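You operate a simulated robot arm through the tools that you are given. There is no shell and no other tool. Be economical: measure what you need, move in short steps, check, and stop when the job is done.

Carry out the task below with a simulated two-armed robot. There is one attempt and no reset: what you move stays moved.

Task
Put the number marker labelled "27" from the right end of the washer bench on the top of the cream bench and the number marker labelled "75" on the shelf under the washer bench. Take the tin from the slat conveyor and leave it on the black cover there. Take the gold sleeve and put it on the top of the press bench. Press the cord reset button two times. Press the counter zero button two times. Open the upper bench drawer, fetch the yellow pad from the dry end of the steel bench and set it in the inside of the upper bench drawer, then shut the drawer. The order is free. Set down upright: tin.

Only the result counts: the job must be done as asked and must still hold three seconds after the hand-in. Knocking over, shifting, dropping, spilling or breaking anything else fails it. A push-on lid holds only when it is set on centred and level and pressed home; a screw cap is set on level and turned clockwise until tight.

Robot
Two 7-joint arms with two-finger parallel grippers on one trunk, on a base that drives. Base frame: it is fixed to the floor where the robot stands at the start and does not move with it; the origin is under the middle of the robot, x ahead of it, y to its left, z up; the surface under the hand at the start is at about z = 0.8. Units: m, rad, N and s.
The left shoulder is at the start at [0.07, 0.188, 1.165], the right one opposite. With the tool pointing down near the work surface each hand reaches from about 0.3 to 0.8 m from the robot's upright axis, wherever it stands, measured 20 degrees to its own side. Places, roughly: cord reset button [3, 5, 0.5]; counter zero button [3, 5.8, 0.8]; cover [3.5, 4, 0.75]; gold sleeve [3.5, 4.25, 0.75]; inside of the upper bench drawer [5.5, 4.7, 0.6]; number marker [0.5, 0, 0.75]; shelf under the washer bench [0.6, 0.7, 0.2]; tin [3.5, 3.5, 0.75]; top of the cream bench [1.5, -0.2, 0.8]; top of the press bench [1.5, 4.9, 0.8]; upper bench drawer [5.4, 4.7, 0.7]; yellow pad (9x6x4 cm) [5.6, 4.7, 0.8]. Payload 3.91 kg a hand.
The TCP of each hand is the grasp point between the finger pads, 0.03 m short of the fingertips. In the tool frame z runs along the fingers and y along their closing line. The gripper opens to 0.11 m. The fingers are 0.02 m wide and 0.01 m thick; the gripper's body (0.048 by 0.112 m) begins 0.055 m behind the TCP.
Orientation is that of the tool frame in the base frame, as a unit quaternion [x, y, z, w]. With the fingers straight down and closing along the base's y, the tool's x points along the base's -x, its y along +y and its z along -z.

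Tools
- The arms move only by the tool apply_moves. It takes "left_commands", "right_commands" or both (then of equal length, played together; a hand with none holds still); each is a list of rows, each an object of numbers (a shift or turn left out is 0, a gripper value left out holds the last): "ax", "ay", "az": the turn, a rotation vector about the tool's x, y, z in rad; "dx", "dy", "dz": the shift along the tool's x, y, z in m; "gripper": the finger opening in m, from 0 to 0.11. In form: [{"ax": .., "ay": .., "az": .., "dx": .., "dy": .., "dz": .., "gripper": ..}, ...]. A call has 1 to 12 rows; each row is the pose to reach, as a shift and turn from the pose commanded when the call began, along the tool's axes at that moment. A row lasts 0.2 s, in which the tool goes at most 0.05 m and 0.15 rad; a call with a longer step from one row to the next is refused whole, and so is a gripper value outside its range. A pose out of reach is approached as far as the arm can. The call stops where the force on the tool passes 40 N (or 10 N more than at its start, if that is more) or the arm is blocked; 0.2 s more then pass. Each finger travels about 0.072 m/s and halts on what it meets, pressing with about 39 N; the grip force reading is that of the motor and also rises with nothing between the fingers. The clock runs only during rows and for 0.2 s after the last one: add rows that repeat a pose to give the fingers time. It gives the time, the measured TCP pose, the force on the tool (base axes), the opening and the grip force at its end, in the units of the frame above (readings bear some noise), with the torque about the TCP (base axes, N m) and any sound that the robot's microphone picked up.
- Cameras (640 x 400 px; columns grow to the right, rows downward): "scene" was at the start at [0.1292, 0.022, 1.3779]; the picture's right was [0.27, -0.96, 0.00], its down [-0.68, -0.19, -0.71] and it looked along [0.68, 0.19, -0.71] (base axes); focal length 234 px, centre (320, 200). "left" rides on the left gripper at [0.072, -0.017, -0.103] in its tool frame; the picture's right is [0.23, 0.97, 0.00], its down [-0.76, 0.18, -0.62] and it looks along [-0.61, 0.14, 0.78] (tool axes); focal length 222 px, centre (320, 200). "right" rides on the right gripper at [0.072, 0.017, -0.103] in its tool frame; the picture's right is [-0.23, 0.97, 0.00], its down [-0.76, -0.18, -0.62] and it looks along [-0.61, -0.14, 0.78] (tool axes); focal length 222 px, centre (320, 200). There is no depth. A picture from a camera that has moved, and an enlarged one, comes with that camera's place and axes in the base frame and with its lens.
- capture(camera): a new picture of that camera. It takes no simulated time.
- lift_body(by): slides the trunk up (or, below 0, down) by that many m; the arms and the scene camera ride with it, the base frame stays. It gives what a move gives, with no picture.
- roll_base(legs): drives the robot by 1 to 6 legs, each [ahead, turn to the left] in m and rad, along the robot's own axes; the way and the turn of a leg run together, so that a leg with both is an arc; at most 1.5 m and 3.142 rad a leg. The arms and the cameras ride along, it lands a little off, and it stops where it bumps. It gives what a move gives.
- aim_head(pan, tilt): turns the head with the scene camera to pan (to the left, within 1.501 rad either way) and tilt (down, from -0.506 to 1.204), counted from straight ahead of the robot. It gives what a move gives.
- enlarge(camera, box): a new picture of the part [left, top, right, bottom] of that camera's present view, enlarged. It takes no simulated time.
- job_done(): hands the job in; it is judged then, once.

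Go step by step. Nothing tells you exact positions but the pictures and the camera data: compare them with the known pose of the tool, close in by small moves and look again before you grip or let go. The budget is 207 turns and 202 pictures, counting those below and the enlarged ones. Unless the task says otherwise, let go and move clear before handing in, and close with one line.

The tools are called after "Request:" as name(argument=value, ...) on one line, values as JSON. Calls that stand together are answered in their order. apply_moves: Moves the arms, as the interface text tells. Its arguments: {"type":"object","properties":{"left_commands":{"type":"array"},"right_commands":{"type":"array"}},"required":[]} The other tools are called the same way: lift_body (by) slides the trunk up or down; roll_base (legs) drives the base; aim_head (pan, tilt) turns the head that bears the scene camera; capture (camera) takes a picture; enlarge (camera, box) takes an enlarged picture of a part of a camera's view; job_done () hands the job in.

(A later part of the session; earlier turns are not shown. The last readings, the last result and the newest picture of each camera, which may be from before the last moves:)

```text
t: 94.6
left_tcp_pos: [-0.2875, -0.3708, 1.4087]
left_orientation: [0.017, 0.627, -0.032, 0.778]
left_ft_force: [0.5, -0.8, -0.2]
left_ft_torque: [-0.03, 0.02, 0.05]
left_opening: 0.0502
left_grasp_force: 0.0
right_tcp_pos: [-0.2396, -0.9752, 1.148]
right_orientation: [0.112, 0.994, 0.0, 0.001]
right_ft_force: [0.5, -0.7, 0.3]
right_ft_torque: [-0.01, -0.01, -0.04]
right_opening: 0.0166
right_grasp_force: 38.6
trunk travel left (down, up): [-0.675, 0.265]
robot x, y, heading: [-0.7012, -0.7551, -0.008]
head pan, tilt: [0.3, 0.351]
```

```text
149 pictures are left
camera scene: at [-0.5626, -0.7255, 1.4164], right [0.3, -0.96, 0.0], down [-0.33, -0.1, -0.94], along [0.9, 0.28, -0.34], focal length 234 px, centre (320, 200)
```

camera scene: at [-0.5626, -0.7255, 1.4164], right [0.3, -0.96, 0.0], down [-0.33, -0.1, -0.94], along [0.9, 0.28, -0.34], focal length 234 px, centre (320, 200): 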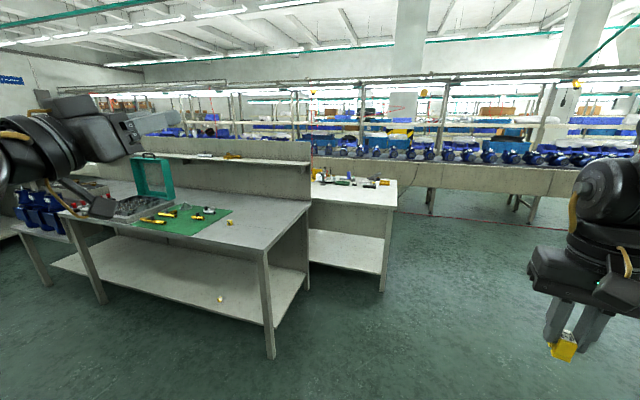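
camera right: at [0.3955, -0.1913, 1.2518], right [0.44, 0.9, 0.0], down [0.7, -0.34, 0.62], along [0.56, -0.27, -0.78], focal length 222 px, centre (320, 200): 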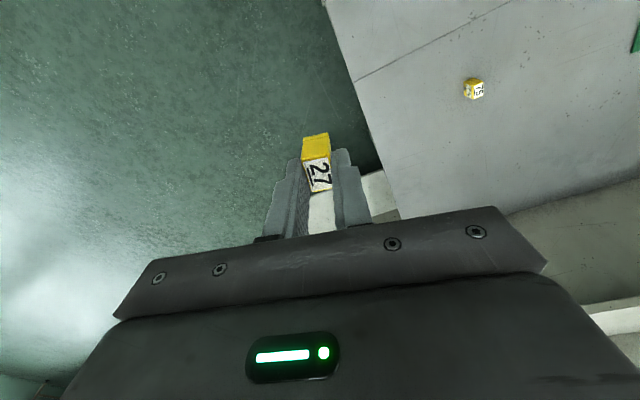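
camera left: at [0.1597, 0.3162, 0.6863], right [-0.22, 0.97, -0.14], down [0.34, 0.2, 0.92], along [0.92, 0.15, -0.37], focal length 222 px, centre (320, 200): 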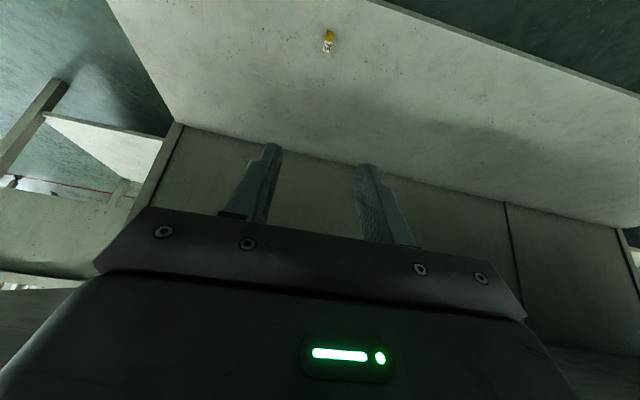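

The cream bench's right end spans x 1.07–1.83 near y -0.74. I drive ahead to stand in front of it.

Request:
roll_base(legs=[[1.15, 0.0]])

Request:
aim_head(pan=0.1, tilt=0.6)

Request:
capture(camera="scene")

Request:
capture(camera="right")

```text
t: 100.6
left_tcp_pos: [0.9014, -0.3927, 1.4073]
left_orientation: [0.023, 0.627, -0.039, 0.778]
left_ft_force: [1.0, 0.3, 0.4]
left_ft_torque: [0.01, 0.01, -0.01]
left_opening: 0.0504
left_grasp_force: 0.0
right_tcp_pos: [0.9378, -0.9974, 1.1479]
right_orientation: [0.121, 0.993, 0.002, 0.0]
right_ft_force: [-0.9, -0.5, -0.6]
right_ft_torque: [0.0, 0.02, 0.0]
right_opening: 0.0164
right_grasp_force: 39.2
trunk travel left (down, up): [-0.675, 0.265]
robot x, y, heading: [0.4793, -0.7669, -0.021]
head pan, tilt: [0.3, 0.351]
```

```text
t: 101.4
left_tcp_pos: [0.9017, -0.3924, 1.4078]
left_orientation: [0.025, 0.628, -0.04, 0.777]
left_ft_force: [0.2, -0.1, -0.8]
left_ft_torque: [0.01, -0.01, -0.01]
left_opening: 0.0502
left_grasp_force: 0.0
right_tcp_pos: [0.9382, -0.9974, 1.1493]
right_orientation: [0.122, 0.992, 0.0, 0.0]
right_ft_force: [-0.4, 0.2, -0.3]
right_ft_torque: [0.0, -0.02, 0.0]
right_opening: 0.0164
right_grasp_force: 39.0
trunk travel left (down, up): [-0.675, 0.265]
robot x, y, heading: [0.4821, -0.7643, -0.02]
head pan, tilt: [0.099, 0.6]
```

```text
148 pictures are left
camera scene: at [0.6179, -0.7602, 1.3937], right [0.08, -1.0, 0.0], down [-0.56, -0.04, -0.83], along [0.82, 0.07, -0.56], focal length 234 px, centre (320, 200)
```

scene: 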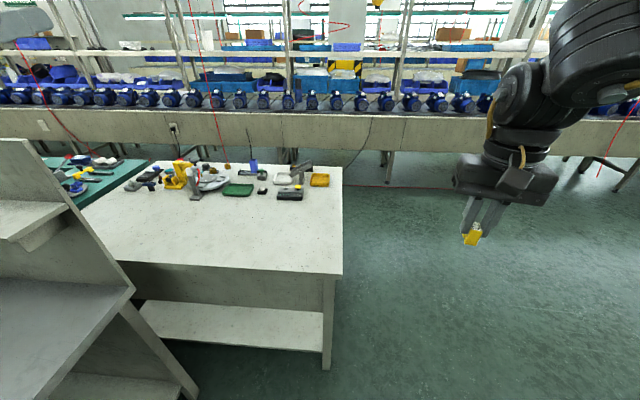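

```text
147 pictures are left
camera right: at [0.8708, -0.9635, 1.252], right [0.46, 0.89, 0.0], down [0.7, -0.36, 0.62], along [0.56, -0.28, -0.78], focal length 222 px, centre (320, 200)
```

right: 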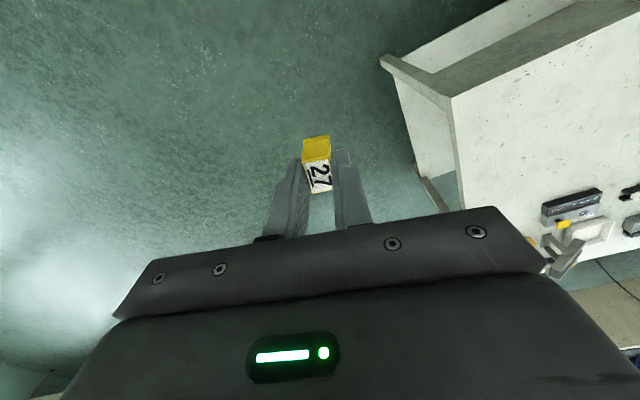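

The front part of the cream top is free. I bring the right hand over (1.2, -0.63).

Request:
apply_moves(right_commands=[{"dx": -0.015, "dy": 0.038, "dz": 0.01}, {"dx": -0.03, "dy": 0.076, "dz": 0.02}, {"dx": -0.045, "dy": 0.114, "dz": 0.03}, {"dx": -0.06, "dy": 0.152, "dz": 0.04}, {"dx": -0.075, "dy": 0.19, "dz": 0.055}, {"dx": -0.09, "dy": 0.228, "dz": 0.07}, {"dx": -0.105, "dy": 0.266, "dz": 0.085}, {"dx": -0.12, "dy": 0.304, "dz": 0.1}, {"dx": -0.135, "dy": 0.342, "dz": 0.115}, {"dx": -0.15, "dy": 0.38, "dz": 0.13}, {"dx": -0.165, "dy": 0.415, "dz": 0.149}])

Request:
capture(camera="right")

```text
t: 103.8
left_tcp_pos: [0.9006, -0.3922, 1.4081]
left_orientation: [0.024, 0.627, -0.04, 0.778]
left_ft_force: [-0.5, 0.6, -0.2]
left_ft_torque: [0.0, 0.01, 0.0]
left_opening: 0.0501
left_grasp_force: 0.1
right_tcp_pos: [1.1087, -0.7289, 1.005]
right_orientation: [0.122, 0.993, 0.003, 0.001]
right_ft_force: [-0.3, 0.2, -0.3]
right_ft_torque: [-0.01, 0.0, 0.02]
right_opening: 0.0166
right_grasp_force: 38.7
right hand out of reach, approached as far as the arm can: row 8, 9, 10, 11
trunk travel left (down, up): [-0.675, 0.265]
robot x, y, heading: [0.4802, -0.765, -0.019]
head pan, tilt: [0.099, 0.6]
```

```text
146 pictures are left
camera right: at [1.0415, -0.6946, 1.1096], right [0.46, 0.89, 0.01], down [0.69, -0.36, 0.62], along [0.56, -0.28, -0.78], focal length 222 px, centre (320, 200)
```

right: 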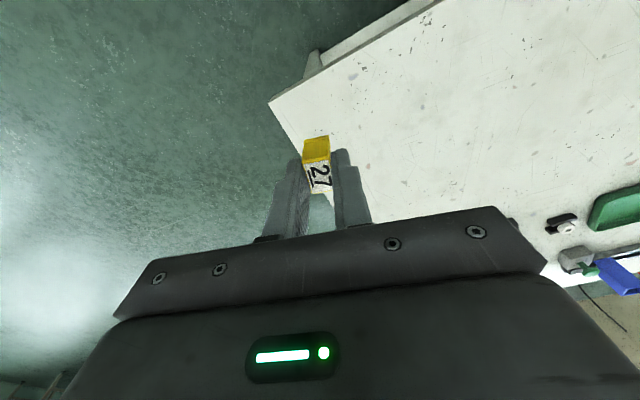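

The hand is at a joint limit; I turn it inward and move on, lowering too.

Request:
apply_moves(right_commands=[{"az": -0.12, "dz": 0.02}, {"az": -0.24, "dz": 0.04}, {"az": -0.3, "dx": -0.02, "dy": 0.03, "dz": 0.06}, {"az": -0.3, "dx": -0.04, "dy": 0.06, "dz": 0.08}, {"az": -0.3, "dx": -0.07, "dy": 0.09, "dz": 0.1}])

Request:
capture(camera="right")

```text
t: 105.0
left_tcp_pos: [0.9012, -0.3919, 1.407]
left_orientation: [0.024, 0.627, -0.04, 0.778]
left_ft_force: [-0.2, -1.1, 0.6]
left_ft_torque: [-0.03, 0.03, -0.01]
left_opening: 0.0503
left_grasp_force: 0.0
right_tcp_pos: [1.0654, -0.7081, 0.9482]
right_orientation: [-0.027, 1.0, 0.002, 0.001]
right_ft_force: [0.9, -0.1, -0.2]
right_ft_torque: [0.02, -0.01, -0.02]
right_opening: 0.0165
right_grasp_force: 39.3
right hand out of reach, approached as far as the arm can: row 1, 2, 3, 4, 5
trunk travel left (down, up): [-0.675, 0.265]
robot x, y, heading: [0.4773, -0.767, -0.02]
head pan, tilt: [0.099, 0.6]
```

```text
145 pictures are left
camera right: at [0.9917, -0.696, 1.0521], right [0.17, 0.98, 0.0], down [0.77, -0.14, 0.63], along [0.62, -0.11, -0.78], focal length 222 px, centre (320, 200)
```

right: 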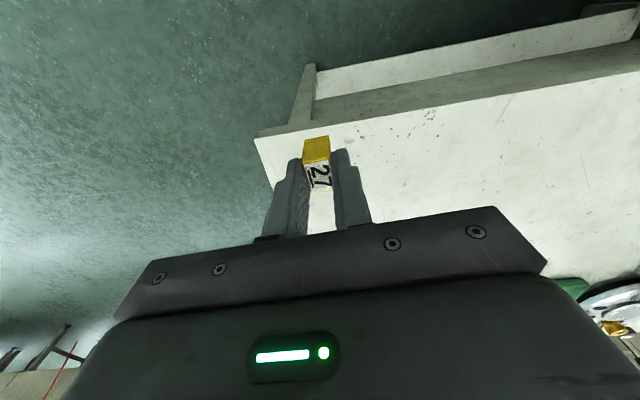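

I drive the base forward 0.15 m instead of stretching the arm.

Request:
roll_base(legs=[[0.15, 0.0]])

Request:
capture(camera="right")

Request:
capture(camera="scene")

```text
t: 106.3
left_tcp_pos: [1.0443, -0.3944, 1.4092]
left_orientation: [0.022, 0.627, -0.037, 0.778]
left_ft_force: [0.9, 0.1, -0.4]
left_ft_torque: [0.0, -0.01, 0.01]
left_opening: 0.0501
left_grasp_force: 0.0
right_tcp_pos: [1.2108, -0.7085, 0.9496]
right_orientation: [-0.029, 1.0, 0.002, 0.001]
right_ft_force: [-0.2, -0.3, -0.7]
right_ft_torque: [0.01, -0.02, -0.03]
right_opening: 0.0165
right_grasp_force: 39.5
trunk travel left (down, up): [-0.675, 0.265]
robot x, y, heading: [0.6261, -0.7681, -0.016]
head pan, tilt: [0.099, 0.6]
```

```text
144 pictures are left
camera right: at [1.1369, -0.6972, 1.0527], right [0.17, 0.99, 0.0], down [0.77, -0.14, 0.63], along [0.62, -0.1, -0.78], focal length 222 px, centre (320, 200)
```

right: 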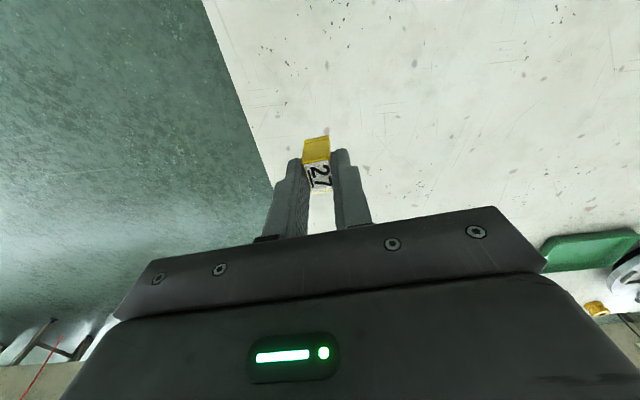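

```text
143 pictures are left
camera scene: at [0.763, -0.7625, 1.3938], right [0.08, -1.0, 0.0], down [-0.56, -0.05, -0.83], along [0.82, 0.07, -0.56], focal length 234 px, centre (320, 200)
```

scene: 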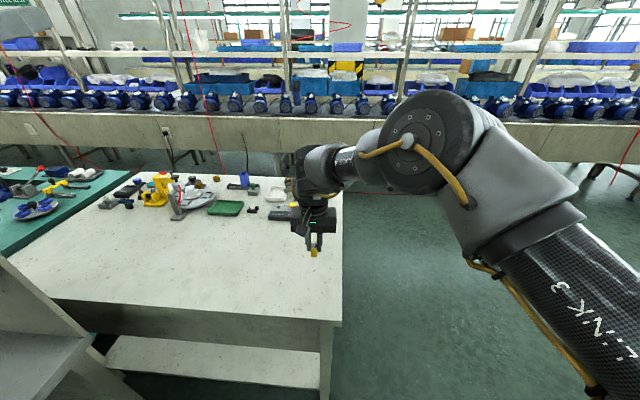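

The marker is over the free front part of the cream top. I lower it.

Request:
apply_moves(right_commands=[{"dy": 0.02, "dz": 0.03}, {"dy": 0.04, "dz": 0.06}, {"dy": 0.05, "dz": 0.09}, {"dy": 0.05, "dz": 0.1}])

Request:
apply_moves(right_commands=[{"dz": 0.004}, {"dz": 0.008}, {"dz": 0.012}])

```text
t: 107.3
left_tcp_pos: [1.0442, -0.3944, 1.4088]
left_orientation: [0.023, 0.627, -0.038, 0.777]
left_ft_force: [1.2, -0.3, -0.1]
left_ft_torque: [0.0, 0.0, 0.03]
left_opening: 0.05
left_grasp_force: 0.0
right_tcp_pos: [1.1957, -0.7103, 0.8658]
right_orientation: [-0.029, 1.0, 0.003, 0.002]
right_ft_force: [-0.2, 0.6, 0.1]
right_ft_torque: [-0.02, 0.02, 0.01]
right_opening: 0.0165
right_grasp_force: 39.3
right hand out of reach, approached as far as the arm can: row 1, 2, 3, 4
trunk travel left (down, up): [-0.675, 0.265]
robot x, y, heading: [0.624, -0.766, -0.021]
head pan, tilt: [0.099, 0.6]
```

```text
t: 108.1
left_tcp_pos: [1.0467, -0.3937, 1.4091]
left_orientation: [0.022, 0.627, -0.037, 0.778]
left_ft_force: [0.8, 0.2, -0.9]
left_ft_torque: [-0.01, -0.02, 0.01]
left_opening: 0.0505
left_grasp_force: 0.0
right_tcp_pos: [1.1918, -0.7124, 0.8528]
right_orientation: [-0.028, 1.0, 0.004, 0.001]
right_ft_force: [-0.1, 0.2, -0.9]
right_ft_torque: [-0.02, 0.01, -0.01]
right_opening: 0.0162
right_grasp_force: 39.1
right hand out of reach, approached as far as the arm can: row 3
trunk travel left (down, up): [-0.675, 0.265]
robot x, y, heading: [0.6267, -0.7687, -0.019]
head pan, tilt: [0.099, 0.6]
```

I use the trunk to lower the last bit vertically.

Request:
lift_body(by=-0.016)

Request:
enlarge(camera="scene", box=[270, 220, 370, 290])

```text
t: 108.8
left_tcp_pos: [1.0427, -0.3934, 1.3943]
left_orientation: [0.022, 0.625, -0.038, 0.779]
left_ft_force: [-0.4, 0.5, 0.3]
left_ft_torque: [-0.04, 0.01, 0.01]
left_opening: 0.0502
left_grasp_force: 0.0
right_tcp_pos: [1.1899, -0.7127, 0.8395]
right_orientation: [-0.027, 1.0, 0.005, 0.006]
right_ft_force: [0.2, -0.4, 31.9]
right_ft_torque: [-0.08, -0.02, -0.01]
right_opening: 0.0168
right_grasp_force: 38.9
trunk travel left (down, up): [-0.659, 0.281]
robot x, y, heading: [0.624, -0.7666, -0.022]
head pan, tilt: [0.099, 0.6]
```

```text
5.71 times, centred on (320, 255) of scene
camera zoom: at [0.761, -0.7627, 1.3784], right [0.08, -1.0, 0.0], down [-0.56, -0.05, -0.83], along [0.82, 0.07, -0.56], focal length 1337 px, centre (320, -114)
```

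zoom: 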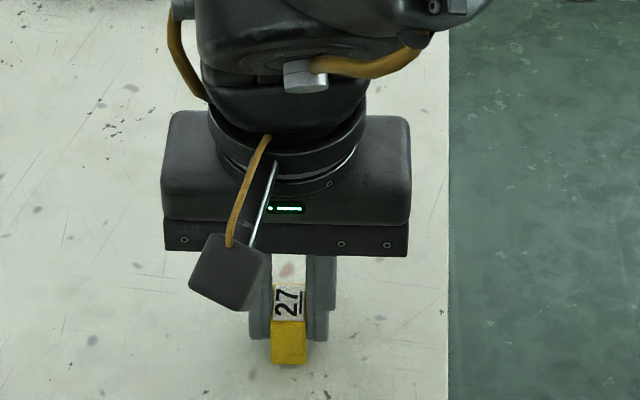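

Contact. I ease up by 1.5 mm, open and rise.

Request:
lift_body(by=0.0015)

Request:
apply_moves(right_commands=[{"gripper": 0.05}, {"gripper": 0.05}, {"gripper": 0.05}, {"dz": -0.03}, {"dz": -0.07}, {"dz": -0.11}, {"dz": -0.15}])

Request:
capture(camera="scene")

```text
t: 109.3
left_tcp_pos: [1.0434, -0.3937, 1.3955]
left_orientation: [0.022, 0.627, -0.037, 0.778]
left_ft_force: [0.5, -0.3, -0.4]
left_ft_torque: [0.0, 0.01, 0.0]
left_opening: 0.05
left_grasp_force: 0.1
right_tcp_pos: [1.1921, -0.7118, 0.8404]
right_orientation: [-0.028, 1.0, 0.004, 0.004]
right_ft_force: [6.3, 1.2, 25.8]
right_ft_torque: [-0.02, -0.29, -0.01]
right_opening: 0.0164
right_grasp_force: 38.9
trunk travel left (down, up): [-0.661, 0.279]
robot x, y, heading: [0.623, -0.7676, -0.024]
head pan, tilt: [0.099, 0.6]
```

```text
t: 110.9
left_tcp_pos: [1.0433, -0.3942, 1.3958]
left_orientation: [0.023, 0.626, -0.038, 0.778]
left_ft_force: [-0.3, 0.6, 0.7]
left_ft_torque: [0.02, 0.02, -0.03]
left_opening: 0.0502
left_grasp_force: 0.1
right_tcp_pos: [1.1874, -0.7156, 0.9877]
right_orientation: [-0.028, 1.0, 0.004, 0.003]
right_ft_force: [0.1, 0.4, -0.4]
right_ft_torque: [-0.04, -0.03, 0.02]
right_opening: 0.0501
right_grasp_force: 0.0
trunk travel left (down, up): [-0.661, 0.279]
robot x, y, heading: [0.6266, -0.7696, -0.025]
head pan, tilt: [0.099, 0.6]
```

```text
141 pictures are left
camera scene: at [0.7626, -0.7625, 1.3792], right [0.08, -1.0, 0.0], down [-0.56, -0.05, -0.83], along [0.82, 0.07, -0.56], focal length 234 px, centre (320, 200)
```

scene: 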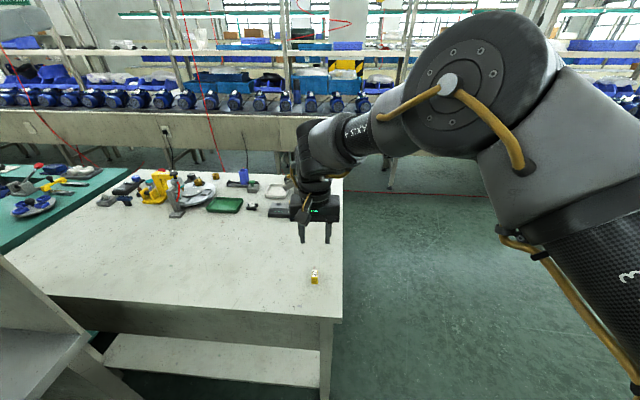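

27 stands on the cream top. Next I back out around the right end of the cream bench towards the aisle by the conveyor, and look.

Request:
roll_base(legs=[[-0.1, 0.0], [0.0, -1.55], [0.6, 0.0], [0.0, 1.57]])

Request:
aim_head(pan=0.4, tilt=0.4)

Request:
capture(camera="scene")

```text
t: 122.6
left_tcp_pos: [0.9311, -0.9647, 1.3934]
left_orientation: [0.01, 0.628, -0.022, 0.778]
left_ft_force: [-0.8, -0.3, 0.2]
left_ft_torque: [0.02, -0.02, 0.02]
left_opening: 0.0501
left_grasp_force: 0.0
right_tcp_pos: [1.0876, -1.2802, 0.9875]
right_orientation: [-0.048, 0.999, 0.004, 0.002]
right_ft_force: [0.2, -0.4, 0.1]
right_ft_torque: [-0.01, 0.02, -0.02]
right_opening: 0.0502
right_grasp_force: 0.1
trunk travel left (down, up): [-0.661, 0.279]
robot x, y, heading: [0.5293, -1.3583, 0.022]
head pan, tilt: [0.099, 0.6]
```

```text
t: 123.4
left_tcp_pos: [0.9315, -0.9651, 1.395]
left_orientation: [0.01, 0.627, -0.022, 0.778]
left_ft_force: [-0.8, -0.5, -0.3]
left_ft_torque: [-0.01, 0.03, -0.01]
left_opening: 0.0498
left_grasp_force: 0.0
right_tcp_pos: [1.0879, -1.279, 0.9865]
right_orientation: [-0.048, 0.999, 0.004, 0.002]
right_ft_force: [0.0, -0.3, 0.8]
right_ft_torque: [0.0, 0.0, 0.0]
right_opening: 0.0501
right_grasp_force: 0.1
trunk travel left (down, up): [-0.661, 0.279]
robot x, y, heading: [0.5291, -1.3587, 0.024]
head pan, tilt: [0.4, 0.4]
```

```text
140 pictures are left
camera scene: at [0.6624, -1.3175, 1.3973], right [0.41, -0.91, 0.0], down [-0.36, -0.16, -0.92], along [0.84, 0.38, -0.39], focal length 234 px, centre (320, 200)
```

scene: 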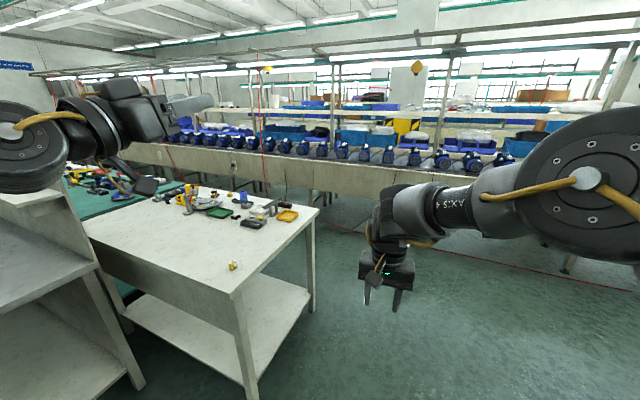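

The aisle between the cream bench and the conveyor (x 1.85–3.1) is clear. I drive to x≈2.45 and turn to face +y.

Request:
roll_base(legs=[[1.0, -0.02], [0.92, 0.0], [0.0, 1.55]])

Request:
aim_head(pan=0.0, tilt=0.25)

Request:
capture(camera="scene")

```text
t: 136.9
left_tcp_pos: [2.1304, -0.9163, 1.3947]
left_orientation: [-0.421, 0.465, 0.515, 0.584]
left_ft_force: [0.0, 0.5, 0.3]
left_ft_torque: [0.0, -0.03, 0.0]
left_opening: 0.0501
left_grasp_force: 0.0
right_tcp_pos: [2.456, -0.781, 0.9878]
right_orientation: [0.717, -0.697, -0.005, 0.0]
right_ft_force: [0.2, 0.5, -0.3]
right_ft_torque: [-0.01, 0.03, -0.04]
right_opening: 0.0499
right_grasp_force: 0.2
trunk travel left (down, up): [-0.661, 0.279]
robot x, y, heading: [2.4932, -1.3473, 1.528]
head pan, tilt: [0.4, 0.4]
```

```text
t: 137.8
left_tcp_pos: [2.1318, -0.915, 1.3943]
left_orientation: [-0.421, 0.464, 0.516, 0.584]
left_ft_force: [-0.9, -0.3, -0.5]
left_ft_torque: [0.01, -0.01, -0.04]
left_opening: 0.0499
left_grasp_force: 0.0
right_tcp_pos: [2.4559, -0.7802, 0.9874]
right_orientation: [0.716, -0.698, -0.005, 0.001]
right_ft_force: [-0.6, -1.1, -0.7]
right_ft_torque: [0.0, -0.02, 0.03]
right_opening: 0.0498
right_grasp_force: 0.1
trunk travel left (down, up): [-0.661, 0.279]
robot x, y, heading: [2.4965, -1.3457, 1.529]
head pan, tilt: [0.0, 0.25]
```

```text
139 pictures are left
camera scene: at [2.5012, -1.202, 1.4113], right [1.0, -0.04, 0.0], down [-0.01, -0.25, -0.97], along [0.04, 0.97, -0.25], focal length 234 px, centre (320, 200)
```

scene: 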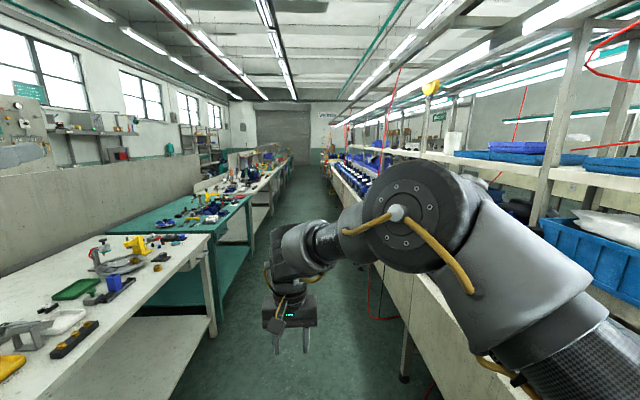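

The aisle toward +y is open. I drive along it to about y = 2.6, correcting the heading slightly.

Request:
roll_base(legs=[[0.0, 0.07], [1.4, 0.0], [1.4, 0.0], [1.1, 0.0]])

Request:
aim_head(pan=-0.5, tilt=0.35)

Request:
capture(camera="scene")

Request:
aim_head(pan=0.3, tilt=0.3)

Request:
capture(camera="scene")

```text
t: 157.1
left_tcp_pos: [1.8083, 2.926, 1.394]
left_orientation: [-0.451, 0.436, 0.553, 0.549]
left_ft_force: [-0.3, -0.5, -0.5]
left_ft_torque: [0.01, -0.01, -0.01]
left_opening: 0.0501
left_grasp_force: 0.0
right_tcp_pos: [2.1116, 3.1028, 0.9867]
right_orientation: [0.761, -0.649, -0.005, 0.001]
right_ft_force: [0.2, 0.4, -0.2]
right_ft_torque: [-0.01, -0.01, 0.05]
right_opening: 0.05
right_grasp_force: 0.0
trunk travel left (down, up): [-0.661, 0.279]
robot x, y, heading: [2.2249, 2.5436, 1.659]
head pan, tilt: [0.0, 0.25]
```

```text
t: 158.0
left_tcp_pos: [1.8068, 2.9264, 1.3939]
left_orientation: [-0.451, 0.437, 0.552, 0.549]
left_ft_force: [0.0, -0.7, 0.2]
left_ft_torque: [-0.04, -0.01, -0.03]
left_opening: 0.0499
left_grasp_force: 0.0
right_tcp_pos: [2.1125, 3.1025, 0.9878]
right_orientation: [0.76, -0.649, -0.004, 0.001]
right_ft_force: [-0.3, -0.3, -0.3]
right_ft_torque: [0.0, 0.0, 0.01]
right_opening: 0.0502
right_grasp_force: 0.0
trunk travel left (down, up): [-0.661, 0.279]
robot x, y, heading: [2.224, 2.5461, 1.655]
head pan, tilt: [-0.499, 0.351]
```

```text
138 pictures are left
camera scene: at [2.2572, 2.6822, 1.4019], right [0.92, -0.4, 0.0], down [-0.14, -0.31, -0.94], along [0.38, 0.86, -0.34], focal length 234 px, centre (320, 200)
```

scene: 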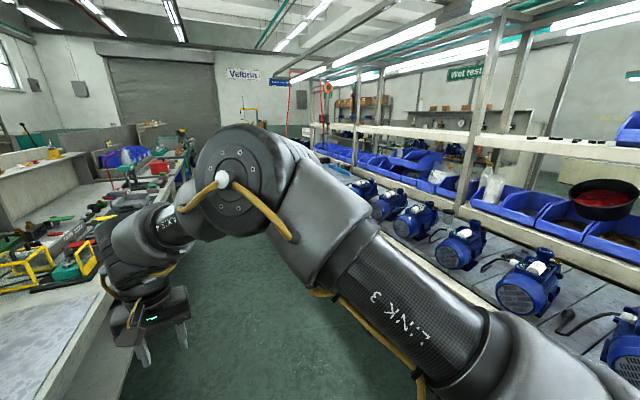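

```text
t: 159.2
left_tcp_pos: [1.8072, 2.926, 1.3947]
left_orientation: [-0.451, 0.437, 0.552, 0.549]
left_ft_force: [-0.2, 0.1, -0.3]
left_ft_torque: [0.02, 0.0, 0.02]
left_opening: 0.0502
left_grasp_force: 0.0
right_tcp_pos: [2.1132, 3.1015, 0.9871]
right_orientation: [0.761, -0.649, -0.004, 0.001]
right_ft_force: [-0.2, -0.4, -1.3]
right_ft_torque: [0.0, -0.01, -0.04]
right_opening: 0.05
right_grasp_force: 0.0
trunk travel left (down, up): [-0.661, 0.279]
robot x, y, heading: [2.2268, 2.5435, 1.653]
head pan, tilt: [0.3, 0.3]
```

```text
137 pictures are left
camera scene: at [2.1848, 2.6835, 1.4066], right [0.93, 0.38, 0.0], down [0.11, -0.27, -0.96], along [-0.36, 0.88, -0.3], focal length 234 px, centre (320, 200)
```

scene: 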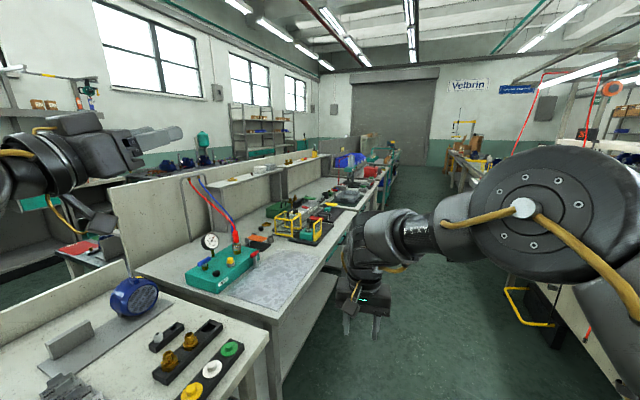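

I'm slightly left and skewed. I correct the heading, drive on to y≈3.6 and turn to face the conveyor.

Request:
roll_base(legs=[[0.0, -0.22], [1.1, 0.0], [0.0, -1.43]])

Request:
aim_head(pan=0.1, tilt=0.55)

Request:
capture(camera="scene")

```text
t: 168.9
left_tcp_pos: [2.7632, 3.9682, 1.3943]
left_orientation: [0.018, 0.628, -0.033, 0.778]
left_ft_force: [-1.1, 0.0, -0.1]
left_ft_torque: [-0.01, 0.0, -0.02]
left_opening: 0.0501
left_grasp_force: 0.1
right_tcp_pos: [2.9106, 3.6475, 0.9878]
right_orientation: [-0.035, 0.999, 0.004, 0.003]
right_ft_force: [-0.2, 0.3, 0.3]
right_ft_torque: [0.0, 0.04, -0.02]
right_opening: 0.0504
right_grasp_force: 0.2
trunk travel left (down, up): [-0.661, 0.279]
robot x, y, heading: [2.348, 3.5859, -0.006]
head pan, tilt: [0.3, 0.3]
```

```text
t: 169.7
left_tcp_pos: [2.7634, 3.9676, 1.394]
left_orientation: [0.017, 0.628, -0.031, 0.777]
left_ft_force: [0.8, -0.3, -0.7]
left_ft_torque: [-0.01, 0.0, 0.0]
left_opening: 0.0504
left_grasp_force: 0.0
right_tcp_pos: [2.9101, 3.6467, 0.9868]
right_orientation: [-0.036, 0.999, 0.004, 0.003]
right_ft_force: [-0.9, -0.2, 0.1]
right_ft_torque: [0.0, 0.02, -0.01]
right_opening: 0.0502
right_grasp_force: 0.0
trunk travel left (down, up): [-0.661, 0.279]
robot x, y, heading: [2.3514, 3.5822, 0.001]
head pan, tilt: [0.099, 0.55]
```

```text
136 pictures are left
camera scene: at [2.4882, 3.5947, 1.3837], right [0.1, -1.0, 0.0], down [-0.52, -0.05, -0.85], along [0.85, 0.08, -0.52], focal length 234 px, centre (320, 200)
```

scene: 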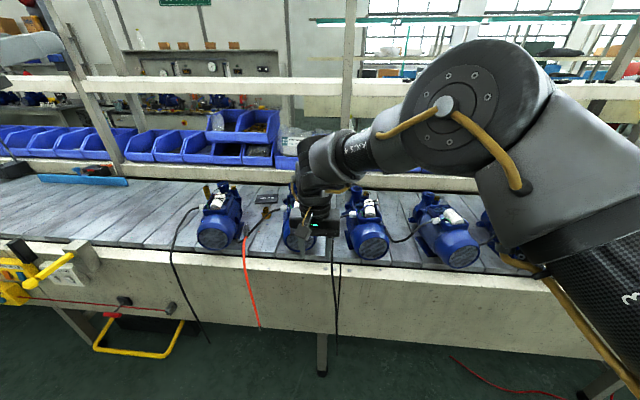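

I zoom in on the conveyor to find the tin, black cover and gold sleeve.

Request:
enlarge(camera="scene", box=[180, 160, 340, 270])

Request:
enlarge(camera="scene", box=[0, 220, 240, 370])

Request:
capture(camera="right")

```text
3.64 times, centred on (260, 215) of scene
camera zoom: at [2.4882, 3.5947, 1.3837], right [0.1, -1.0, 0.0], down [-0.52, -0.05, -0.85], along [0.85, 0.08, -0.52], focal length 851 px, centre (538, 146)
```

zoom: 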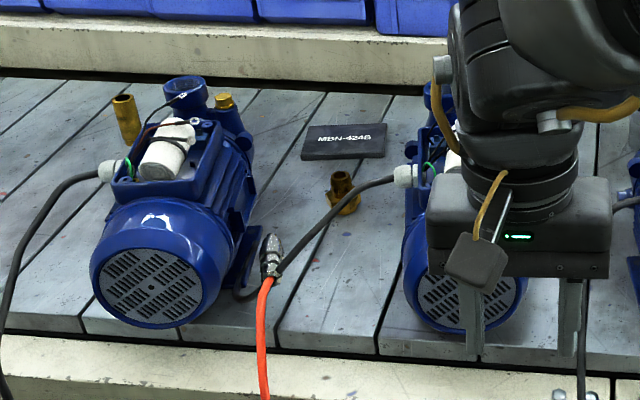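

```text
2.67 times, centred on (120, 295) of scene
camera zoom: at [2.4882, 3.5947, 1.3837], right [0.1, -1.0, 0.0], down [-0.52, -0.05, -0.85], along [0.85, 0.08, -0.52], focal length 624 px, centre (853, -53)
```

zoom: 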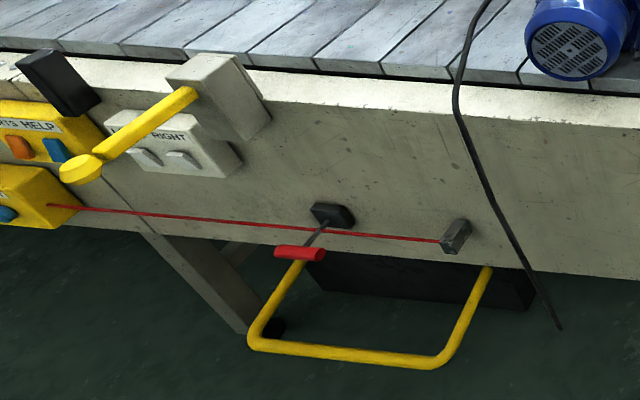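

```text
133 pictures are left
camera right: at [2.8367, 3.659, 1.0904], right [0.16, 0.99, 0.01], down [0.77, -0.13, 0.63], along [0.62, -0.09, -0.78], focal length 222 px, centre (320, 200)
```

right: 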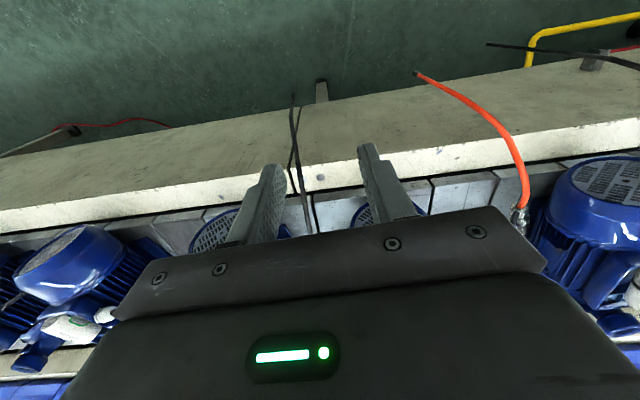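

Cover (MBN-4248) is at about (3.51, 3.98) and the gold sleeve stands at about (3.54, 4.32) behind a motor. My hand hides the tin, so I move it up and right.

Request:
apply_moves(right_commands=[{"dz": -0.04}, {"dz": -0.08, "az": 0.05}, {"dz": -0.12, "az": 0.1}, {"dz": -0.15, "dy": -0.04, "az": 0.18}, {"dz": -0.15, "dy": -0.08, "az": 0.26}, {"dz": -0.15, "dy": -0.12, "az": 0.3}, {"dz": -0.15, "dy": -0.16, "az": 0.3}, {"dz": -0.15, "dy": -0.2, "az": 0.3}])

Request:
aim_head(pan=0.0, tilt=0.5)

Request:
capture(camera="scene")

```text
t: 171.5
left_tcp_pos: [2.7632, 3.9655, 1.3951]
left_orientation: [0.019, 0.628, -0.032, 0.778]
left_ft_force: [0.1, 0.0, 0.3]
left_ft_torque: [0.01, 0.03, 0.01]
left_opening: 0.0501
left_grasp_force: 0.1
right_tcp_pos: [2.9138, 3.4526, 1.1334]
right_orientation: [0.117, 0.993, 0.005, 0.002]
right_ft_force: [0.1, 0.2, 0.2]
right_ft_torque: [0.05, -0.02, -0.04]
right_opening: 0.0502
right_grasp_force: 0.1
right hand out of reach, approached as far as the arm can: row 8
trunk travel left (down, up): [-0.661, 0.279]
robot x, y, heading: [2.3477, 3.5857, -0.008]
head pan, tilt: [0.099, 0.55]
```

```text
t: 172.2
left_tcp_pos: [2.7637, 3.9661, 1.3946]
left_orientation: [0.018, 0.628, -0.033, 0.778]
left_ft_force: [-0.4, 0.1, 0.3]
left_ft_torque: [-0.01, 0.0, 0.02]
left_opening: 0.05
left_grasp_force: 0.2
right_tcp_pos: [2.9138, 3.4529, 1.1335]
right_orientation: [0.116, 0.993, 0.005, 0.004]
right_ft_force: [-0.3, 0.1, -0.1]
right_ft_torque: [-0.02, 0.03, -0.03]
right_opening: 0.0499
right_grasp_force: 0.0
trunk travel left (down, up): [-0.661, 0.279]
robot x, y, heading: [2.3441, 3.5876, -0.004]
head pan, tilt: [0.0, 0.499]
```

```text
132 pictures are left
camera scene: at [2.4898, 3.5857, 1.3882], right [0.0, -1.0, 0.0], down [-0.48, 0.0, -0.88], along [0.88, 0.0, -0.48], focal length 234 px, centre (320, 200)
```

scene: 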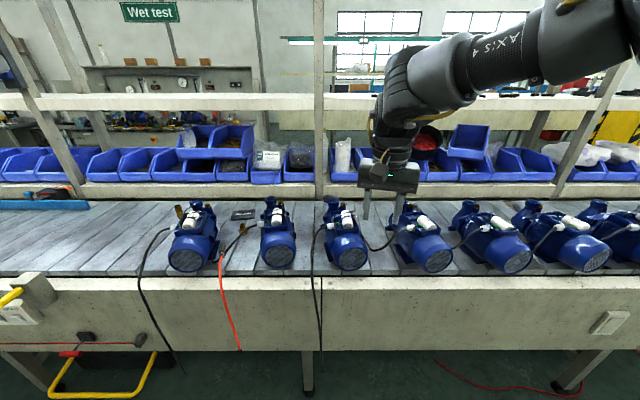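

Request:
enlarge(camera="scene", box=[220, 180, 470, 290])

```text
2.56 times, centred on (345, 235) of scene
camera zoom: at [2.4898, 3.5857, 1.3882], right [0.0, -1.0, 0.0], down [-0.48, 0.0, -0.88], along [0.88, 0.0, -0.48], focal length 599 px, centre (256, 110)
```

zoom: 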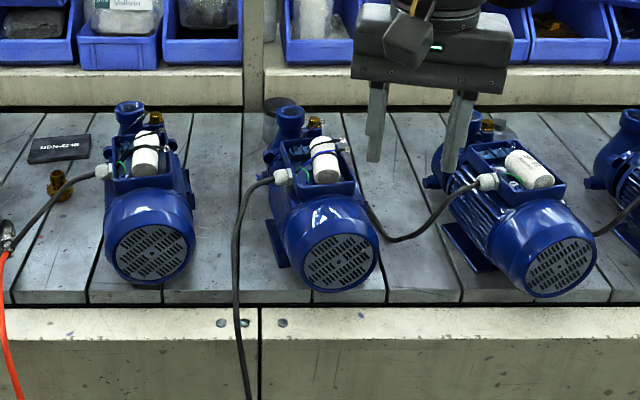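

The tin seems to be the dark-lidded jar behind the second motor near (3.54, 3.54). I raise the trunk, drive closer and turn left so the right arm faces it.

Request:
lift_body(by=0.12)

Request:
roll_base(legs=[[0.37, 0.0], [0.0, 0.35]])

Request:
aim_head(pan=-0.4, tilt=0.65)

Request:
capture(camera="scene")

Request:
capture(camera="right")

```text
t: 173.7
left_tcp_pos: [2.7642, 3.9684, 1.5144]
left_orientation: [0.019, 0.627, -0.033, 0.778]
left_ft_force: [0.1, 0.2, 0.4]
left_ft_torque: [0.02, 0.01, -0.02]
left_opening: 0.0502
left_grasp_force: 0.1
right_tcp_pos: [2.9145, 3.4539, 1.2535]
right_orientation: [0.117, 0.993, 0.005, 0.003]
right_ft_force: [-0.4, 0.0, 0.3]
right_ft_torque: [0.0, 0.0, -0.01]
right_opening: 0.05
right_grasp_force: 0.1
trunk travel left (down, up): [-0.781, 0.159]
robot x, y, heading: [2.3482, 3.5836, -0.003]
head pan, tilt: [0.0, 0.499]
```

```text
t: 176.6
left_tcp_pos: [3.0759, 4.0133, 1.513]
left_orientation: [-0.02, 0.627, 0.016, 0.778]
left_ft_force: [0.3, -0.4, 0.1]
left_ft_torque: [0.0, -0.03, 0.0]
left_opening: 0.05
left_grasp_force: 0.1
right_tcp_pos: [3.2903, 3.5227, 1.2537]
right_orientation: [0.055, 0.998, 0.005, 0.002]
right_ft_force: [0.5, -0.2, 0.0]
right_ft_torque: [0.0, -0.02, 0.02]
right_opening: 0.0501
right_grasp_force: 0.1
trunk travel left (down, up): [-0.781, 0.159]
robot x, y, heading: [2.7108, 3.5818, 0.114]
head pan, tilt: [0.0, 0.499]
stopped in leg 2: the robot was blocked; the commanded pose is now the measured one
```

```text
t: 177.5
left_tcp_pos: [3.0756, 4.016, 1.5125]
left_orientation: [-0.022, 0.627, 0.016, 0.778]
left_ft_force: [-0.3, -0.2, 0.3]
left_ft_torque: [-0.01, -0.04, 0.0]
left_opening: 0.0503
left_grasp_force: 0.0
right_tcp_pos: [3.289, 3.5257, 1.2543]
right_orientation: [0.055, 0.998, 0.005, 0.003]
right_ft_force: [-0.2, 0.2, -0.1]
right_ft_torque: [-0.01, 0.02, -0.04]
right_opening: 0.0499
right_grasp_force: 0.0
trunk travel left (down, up): [-0.781, 0.159]
robot x, y, heading: [2.7141, 3.5798, 0.117]
head pan, tilt: [-0.4, 0.649]
```

```text
130 pictures are left
camera scene: at [2.8446, 3.5689, 1.4949], right [-0.28, -0.96, 0.0], down [-0.58, 0.17, -0.8], along [0.77, -0.22, -0.6], focal length 234 px, centre (320, 200)
```

scene: 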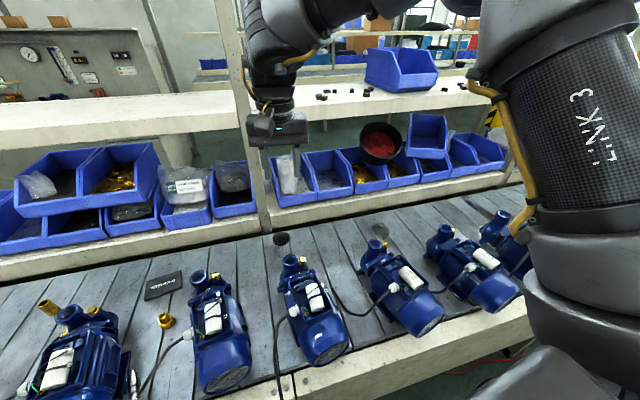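

```text
129 pictures are left
camera right: at [3.2178, 3.5495, 1.3576], right [0.33, 0.94, 0.01], down [0.73, -0.27, 0.63], along [0.59, -0.2, -0.78], focal length 222 px, centre (320, 200)
```

right: 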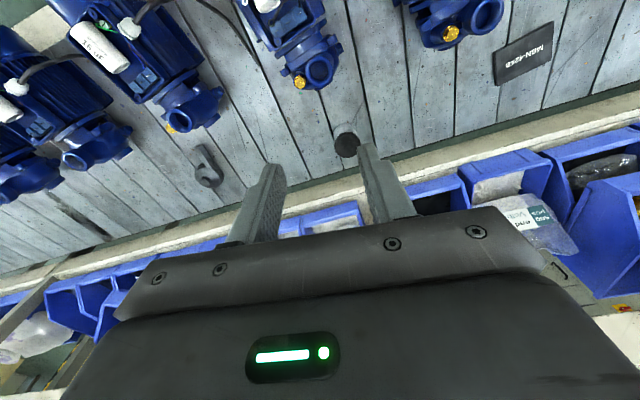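

The tin's dark lid shows at about (3.446, 3.541), top at z≈0.88. I bring the open right hand above it.

Request:
apply_moves(right_commands=[{"dx": -0.03, "dy": 0.006, "dz": 0.02, "gripper": 0.1}, {"dx": -0.06, "dy": 0.012, "dz": 0.04}, {"dx": -0.09, "dy": 0.018, "dz": 0.06}, {"dx": -0.12, "dy": 0.024, "dz": 0.08}, {"dx": -0.154, "dy": 0.032, "dz": 0.11}, {"dx": -0.154, "dy": 0.032, "dz": 0.15}, {"dx": -0.154, "dy": 0.032, "dz": 0.19}])

Request:
capture(camera="right")

Request:
capture(camera="scene")

```text
t: 179.1
left_tcp_pos: [3.0777, 4.0164, 1.514]
left_orientation: [-0.02, 0.628, 0.015, 0.778]
left_ft_force: [-0.2, 0.1, -0.3]
left_ft_torque: [-0.01, 0.01, -0.03]
left_opening: 0.05
left_grasp_force: 0.1
right_tcp_pos: [3.3493, 3.5672, 1.0713]
right_orientation: [0.059, 0.998, 0.007, 0.005]
right_ft_force: [0.6, -0.4, 0.4]
right_ft_torque: [-0.01, 0.02, -0.03]
right_opening: 0.1001
right_grasp_force: 0.0
right hand out of reach, approached as far as the arm can: row 1, 2, 3, 4, 5, 6, 7
trunk travel left (down, up): [-0.781, 0.159]
robot x, y, heading: [2.7077, 3.587, 0.114]
head pan, tilt: [-0.4, 0.649]
```

```text
128 pictures are left
camera right: at [3.2777, 3.5922, 1.1759], right [0.34, 0.94, 0.02], down [0.73, -0.28, 0.63], along [0.59, -0.2, -0.78], focal length 222 px, centre (320, 200)
```

right: 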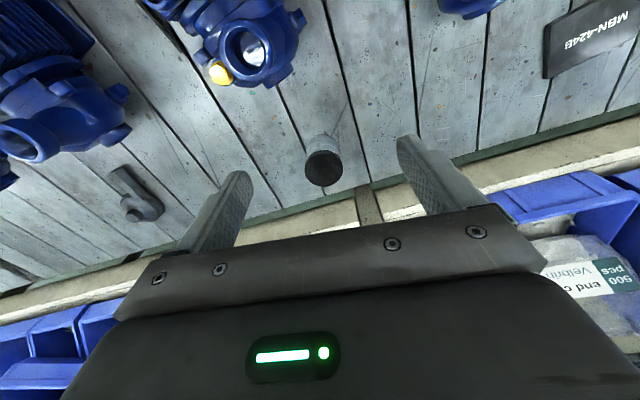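

```text
127 pictures are left
camera scene: at [2.8467, 3.5682, 1.4947], right [-0.28, -0.96, 0.0], down [-0.58, 0.17, -0.8], along [0.76, -0.22, -0.61], focal length 234 px, centre (320, 200)
```

scene: 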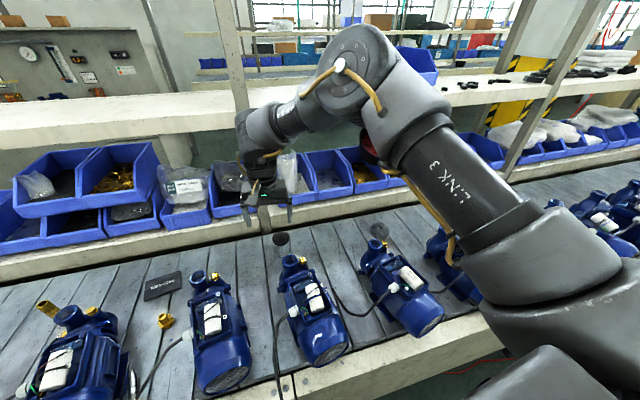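

Position confirmed, but the wrist seems to limit far reach when the hand is high relative to the shoulder. I raise the trunk and then lower the hand relative to it.

Request:
lift_body(by=0.15)

Request:
apply_moves(right_commands=[{"dz": 0.04}, {"dz": 0.08}, {"dz": 0.12}, {"dz": 0.16}, {"dz": 0.19}, {"dz": 0.19, "dx": -0.03, "dy": -0.004}, {"dz": 0.19, "dx": -0.06, "dy": -0.008}, {"dz": 0.19, "dx": -0.095, "dy": -0.013}])

Request:
capture(camera="right")

```text
t: 180.8
left_tcp_pos: [3.0757, 4.0146, 1.6635]
left_orientation: [-0.021, 0.627, 0.016, 0.779]
left_ft_force: [-0.4, 0.6, -0.5]
left_ft_torque: [0.01, -0.05, 0.02]
left_opening: 0.0501
left_grasp_force: 0.0
right_tcp_pos: [3.348, 3.5679, 1.2239]
right_orientation: [0.06, 0.998, 0.008, 0.006]
right_ft_force: [-0.7, 0.9, -0.2]
right_ft_torque: [0.02, 0.01, 0.03]
right_opening: 0.1
right_grasp_force: 0.0
trunk travel left (down, up): [-0.931, 0.009]
robot x, y, heading: [2.7124, 3.5829, 0.127]
head pan, tilt: [-0.4, 0.649]
```

```text
t: 182.6
left_tcp_pos: [3.0754, 4.0164, 1.6639]
left_orientation: [-0.021, 0.626, 0.016, 0.779]
left_ft_force: [0.1, -0.1, 0.1]
left_ft_torque: [0.03, 0.02, 0.0]
left_opening: 0.0501
left_grasp_force: 0.0
right_tcp_pos: [3.3284, 3.5782, 1.0513]
right_orientation: [0.062, 0.998, 0.01, 0.007]
right_ft_force: [0.4, -0.2, -0.4]
right_ft_torque: [0.0, 0.0, -0.01]
right_opening: 0.1001
right_grasp_force: 0.1
right hand out of reach, approached as far as the arm can: row 3, 4, 5, 6, 7, 8
trunk travel left (down, up): [-0.931, 0.009]
robot x, y, heading: [2.7119, 3.5847, 0.12]
head pan, tilt: [-0.4, 0.649]
```

```text
126 pictures are left
camera right: at [3.2575, 3.602, 1.1533], right [0.35, 0.94, 0.02], down [0.72, -0.28, 0.63], along [0.6, -0.2, -0.78], focal length 222 px, centre (320, 200)
```

right: 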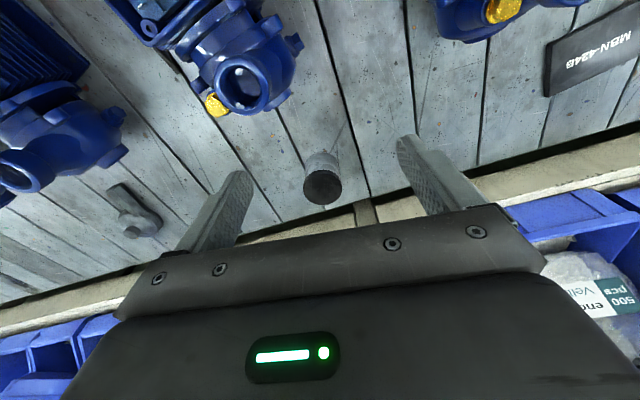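

Lowering drew the hand back, so the limit is another joint. I try turning the hand outward (which freed it before) while pushing forward.

Request:
apply_moves(right_commands=[{"az": 0.14}, {"az": 0.28}, {"az": 0.42}, {"az": 0.5, "dx": -0.03, "dy": -0.01}, {"az": 0.5, "dx": -0.06, "dy": -0.02}, {"az": 0.5, "dx": -0.09, "dy": -0.025}])

Request:
capture(camera="scene")

```text
t: 184.0
left_tcp_pos: [3.0765, 4.0158, 1.6636]
left_orientation: [-0.022, 0.628, 0.016, 0.778]
left_ft_force: [0.2, 1.0, 0.0]
left_ft_torque: [-0.02, -0.05, 0.02]
left_opening: 0.0503
left_grasp_force: 0.1
right_tcp_pos: [3.4103, 3.5421, 1.0519]
right_orientation: [0.305, 0.952, 0.009, 0.003]
right_ft_force: [-0.4, 0.2, -0.3]
right_ft_torque: [-0.02, 0.01, -0.01]
right_opening: 0.0999
right_grasp_force: 0.2
trunk travel left (down, up): [-0.931, 0.009]
robot x, y, heading: [2.7086, 3.5872, 0.121]
head pan, tilt: [-0.4, 0.649]
```

```text
125 pictures are left
camera scene: at [2.8459, 3.5687, 1.6448], right [-0.28, -0.96, 0.0], down [-0.58, 0.17, -0.8], along [0.76, -0.22, -0.6], focal length 234 px, centre (320, 200)
```

scene: 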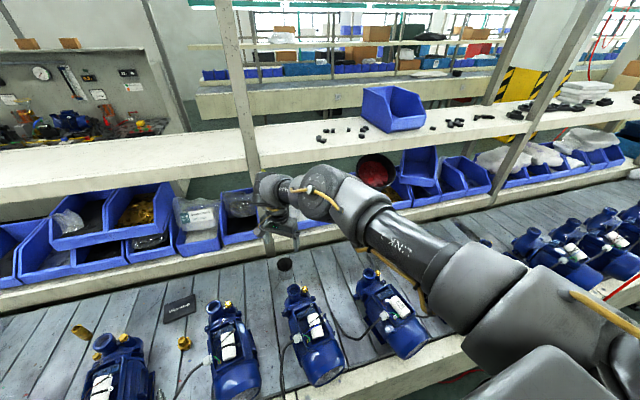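

Turning outward freed the arm. I centre over the tin and descend partly.

Request:
apply_moves(right_commands=[{"dx": -0.015, "dy": 0.01, "dz": 0.02}, {"dx": -0.0285, "dy": 0.0203, "dz": 0.05}, {"dx": -0.0285, "dy": 0.0203, "dz": 0.09}])

Request:
capture(camera="right")

```text
t: 184.8
left_tcp_pos: [3.0761, 4.0159, 1.6644]
left_orientation: [-0.02, 0.627, 0.015, 0.778]
left_ft_force: [0.2, -1.5, -0.1]
left_ft_torque: [-0.02, -0.01, 0.01]
left_opening: 0.0502
left_grasp_force: 0.0
right_tcp_pos: [3.3982, 3.5446, 0.9865]
right_orientation: [0.304, 0.953, 0.009, 0.003]
right_ft_force: [1.0, 0.3, 0.2]
right_ft_torque: [0.0, 0.02, 0.02]
right_opening: 0.0998
right_grasp_force: 0.1
right hand out of reach, approached as far as the arm can: row 1, 2, 3
trunk travel left (down, up): [-0.931, 0.009]
robot x, y, heading: [2.7092, 3.5864, 0.121]
head pan, tilt: [-0.4, 0.649]
```

```text
124 pictures are left
camera right: at [3.3471, 3.597, 1.0907], right [0.75, 0.66, 0.02], down [0.51, -0.6, 0.62], along [0.42, -0.46, -0.78], focal length 222 px, centre (320, 200)
```

right: 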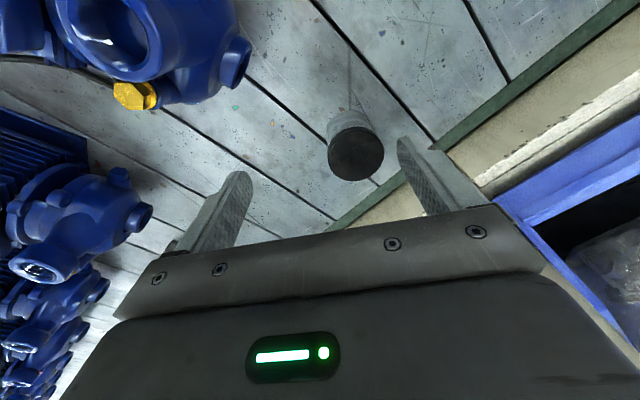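

I turn a bit more outward, then continue forward and down.

Request:
apply_moves(right_commands=[{"az": 0.14}, {"az": 0.28}, {"az": 0.38, "dx": -0.01, "dy": 0.008}, {"az": 0.38, "dx": -0.025, "dy": 0.018, "dz": 0.01}, {"az": 0.38, "dx": -0.0383, "dy": 0.0273, "dz": 0.02}, {"az": 0.38, "dx": -0.0383, "dy": 0.0273, "dz": 0.045}])

Request:
capture(camera="right")

```text
t: 186.2
left_tcp_pos: [3.0763, 4.0155, 1.6642]
left_orientation: [-0.021, 0.627, 0.016, 0.778]
left_ft_force: [0.1, 0.2, 0.5]
left_ft_torque: [0.01, -0.03, 0.02]
left_opening: 0.0499
left_grasp_force: 0.1
right_tcp_pos: [3.3952, 3.5353, 0.9724]
right_orientation: [0.479, 0.878, 0.01, 0.002]
right_ft_force: [0.6, -0.3, -0.4]
right_ft_torque: [0.02, -0.03, 0.0]
right_opening: 0.1001
right_grasp_force: 0.1
right hand out of reach, approached as far as the arm can: row 3, 4, 5, 6
trunk travel left (down, up): [-0.931, 0.009]
robot x, y, heading: [2.711, 3.5881, 0.114]
head pan, tilt: [-0.4, 0.649]
```

```text
123 pictures are left
camera right: at [3.3689, 3.6028, 1.0764], right [0.94, 0.34, 0.02], down [0.26, -0.75, 0.61], along [0.22, -0.57, -0.79], focal length 222 px, centre (320, 200)
```

right: 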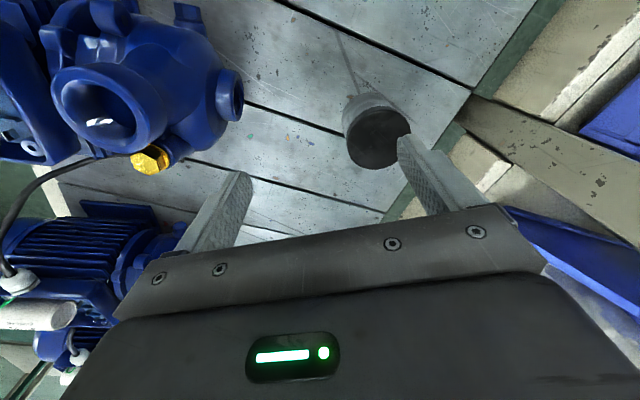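

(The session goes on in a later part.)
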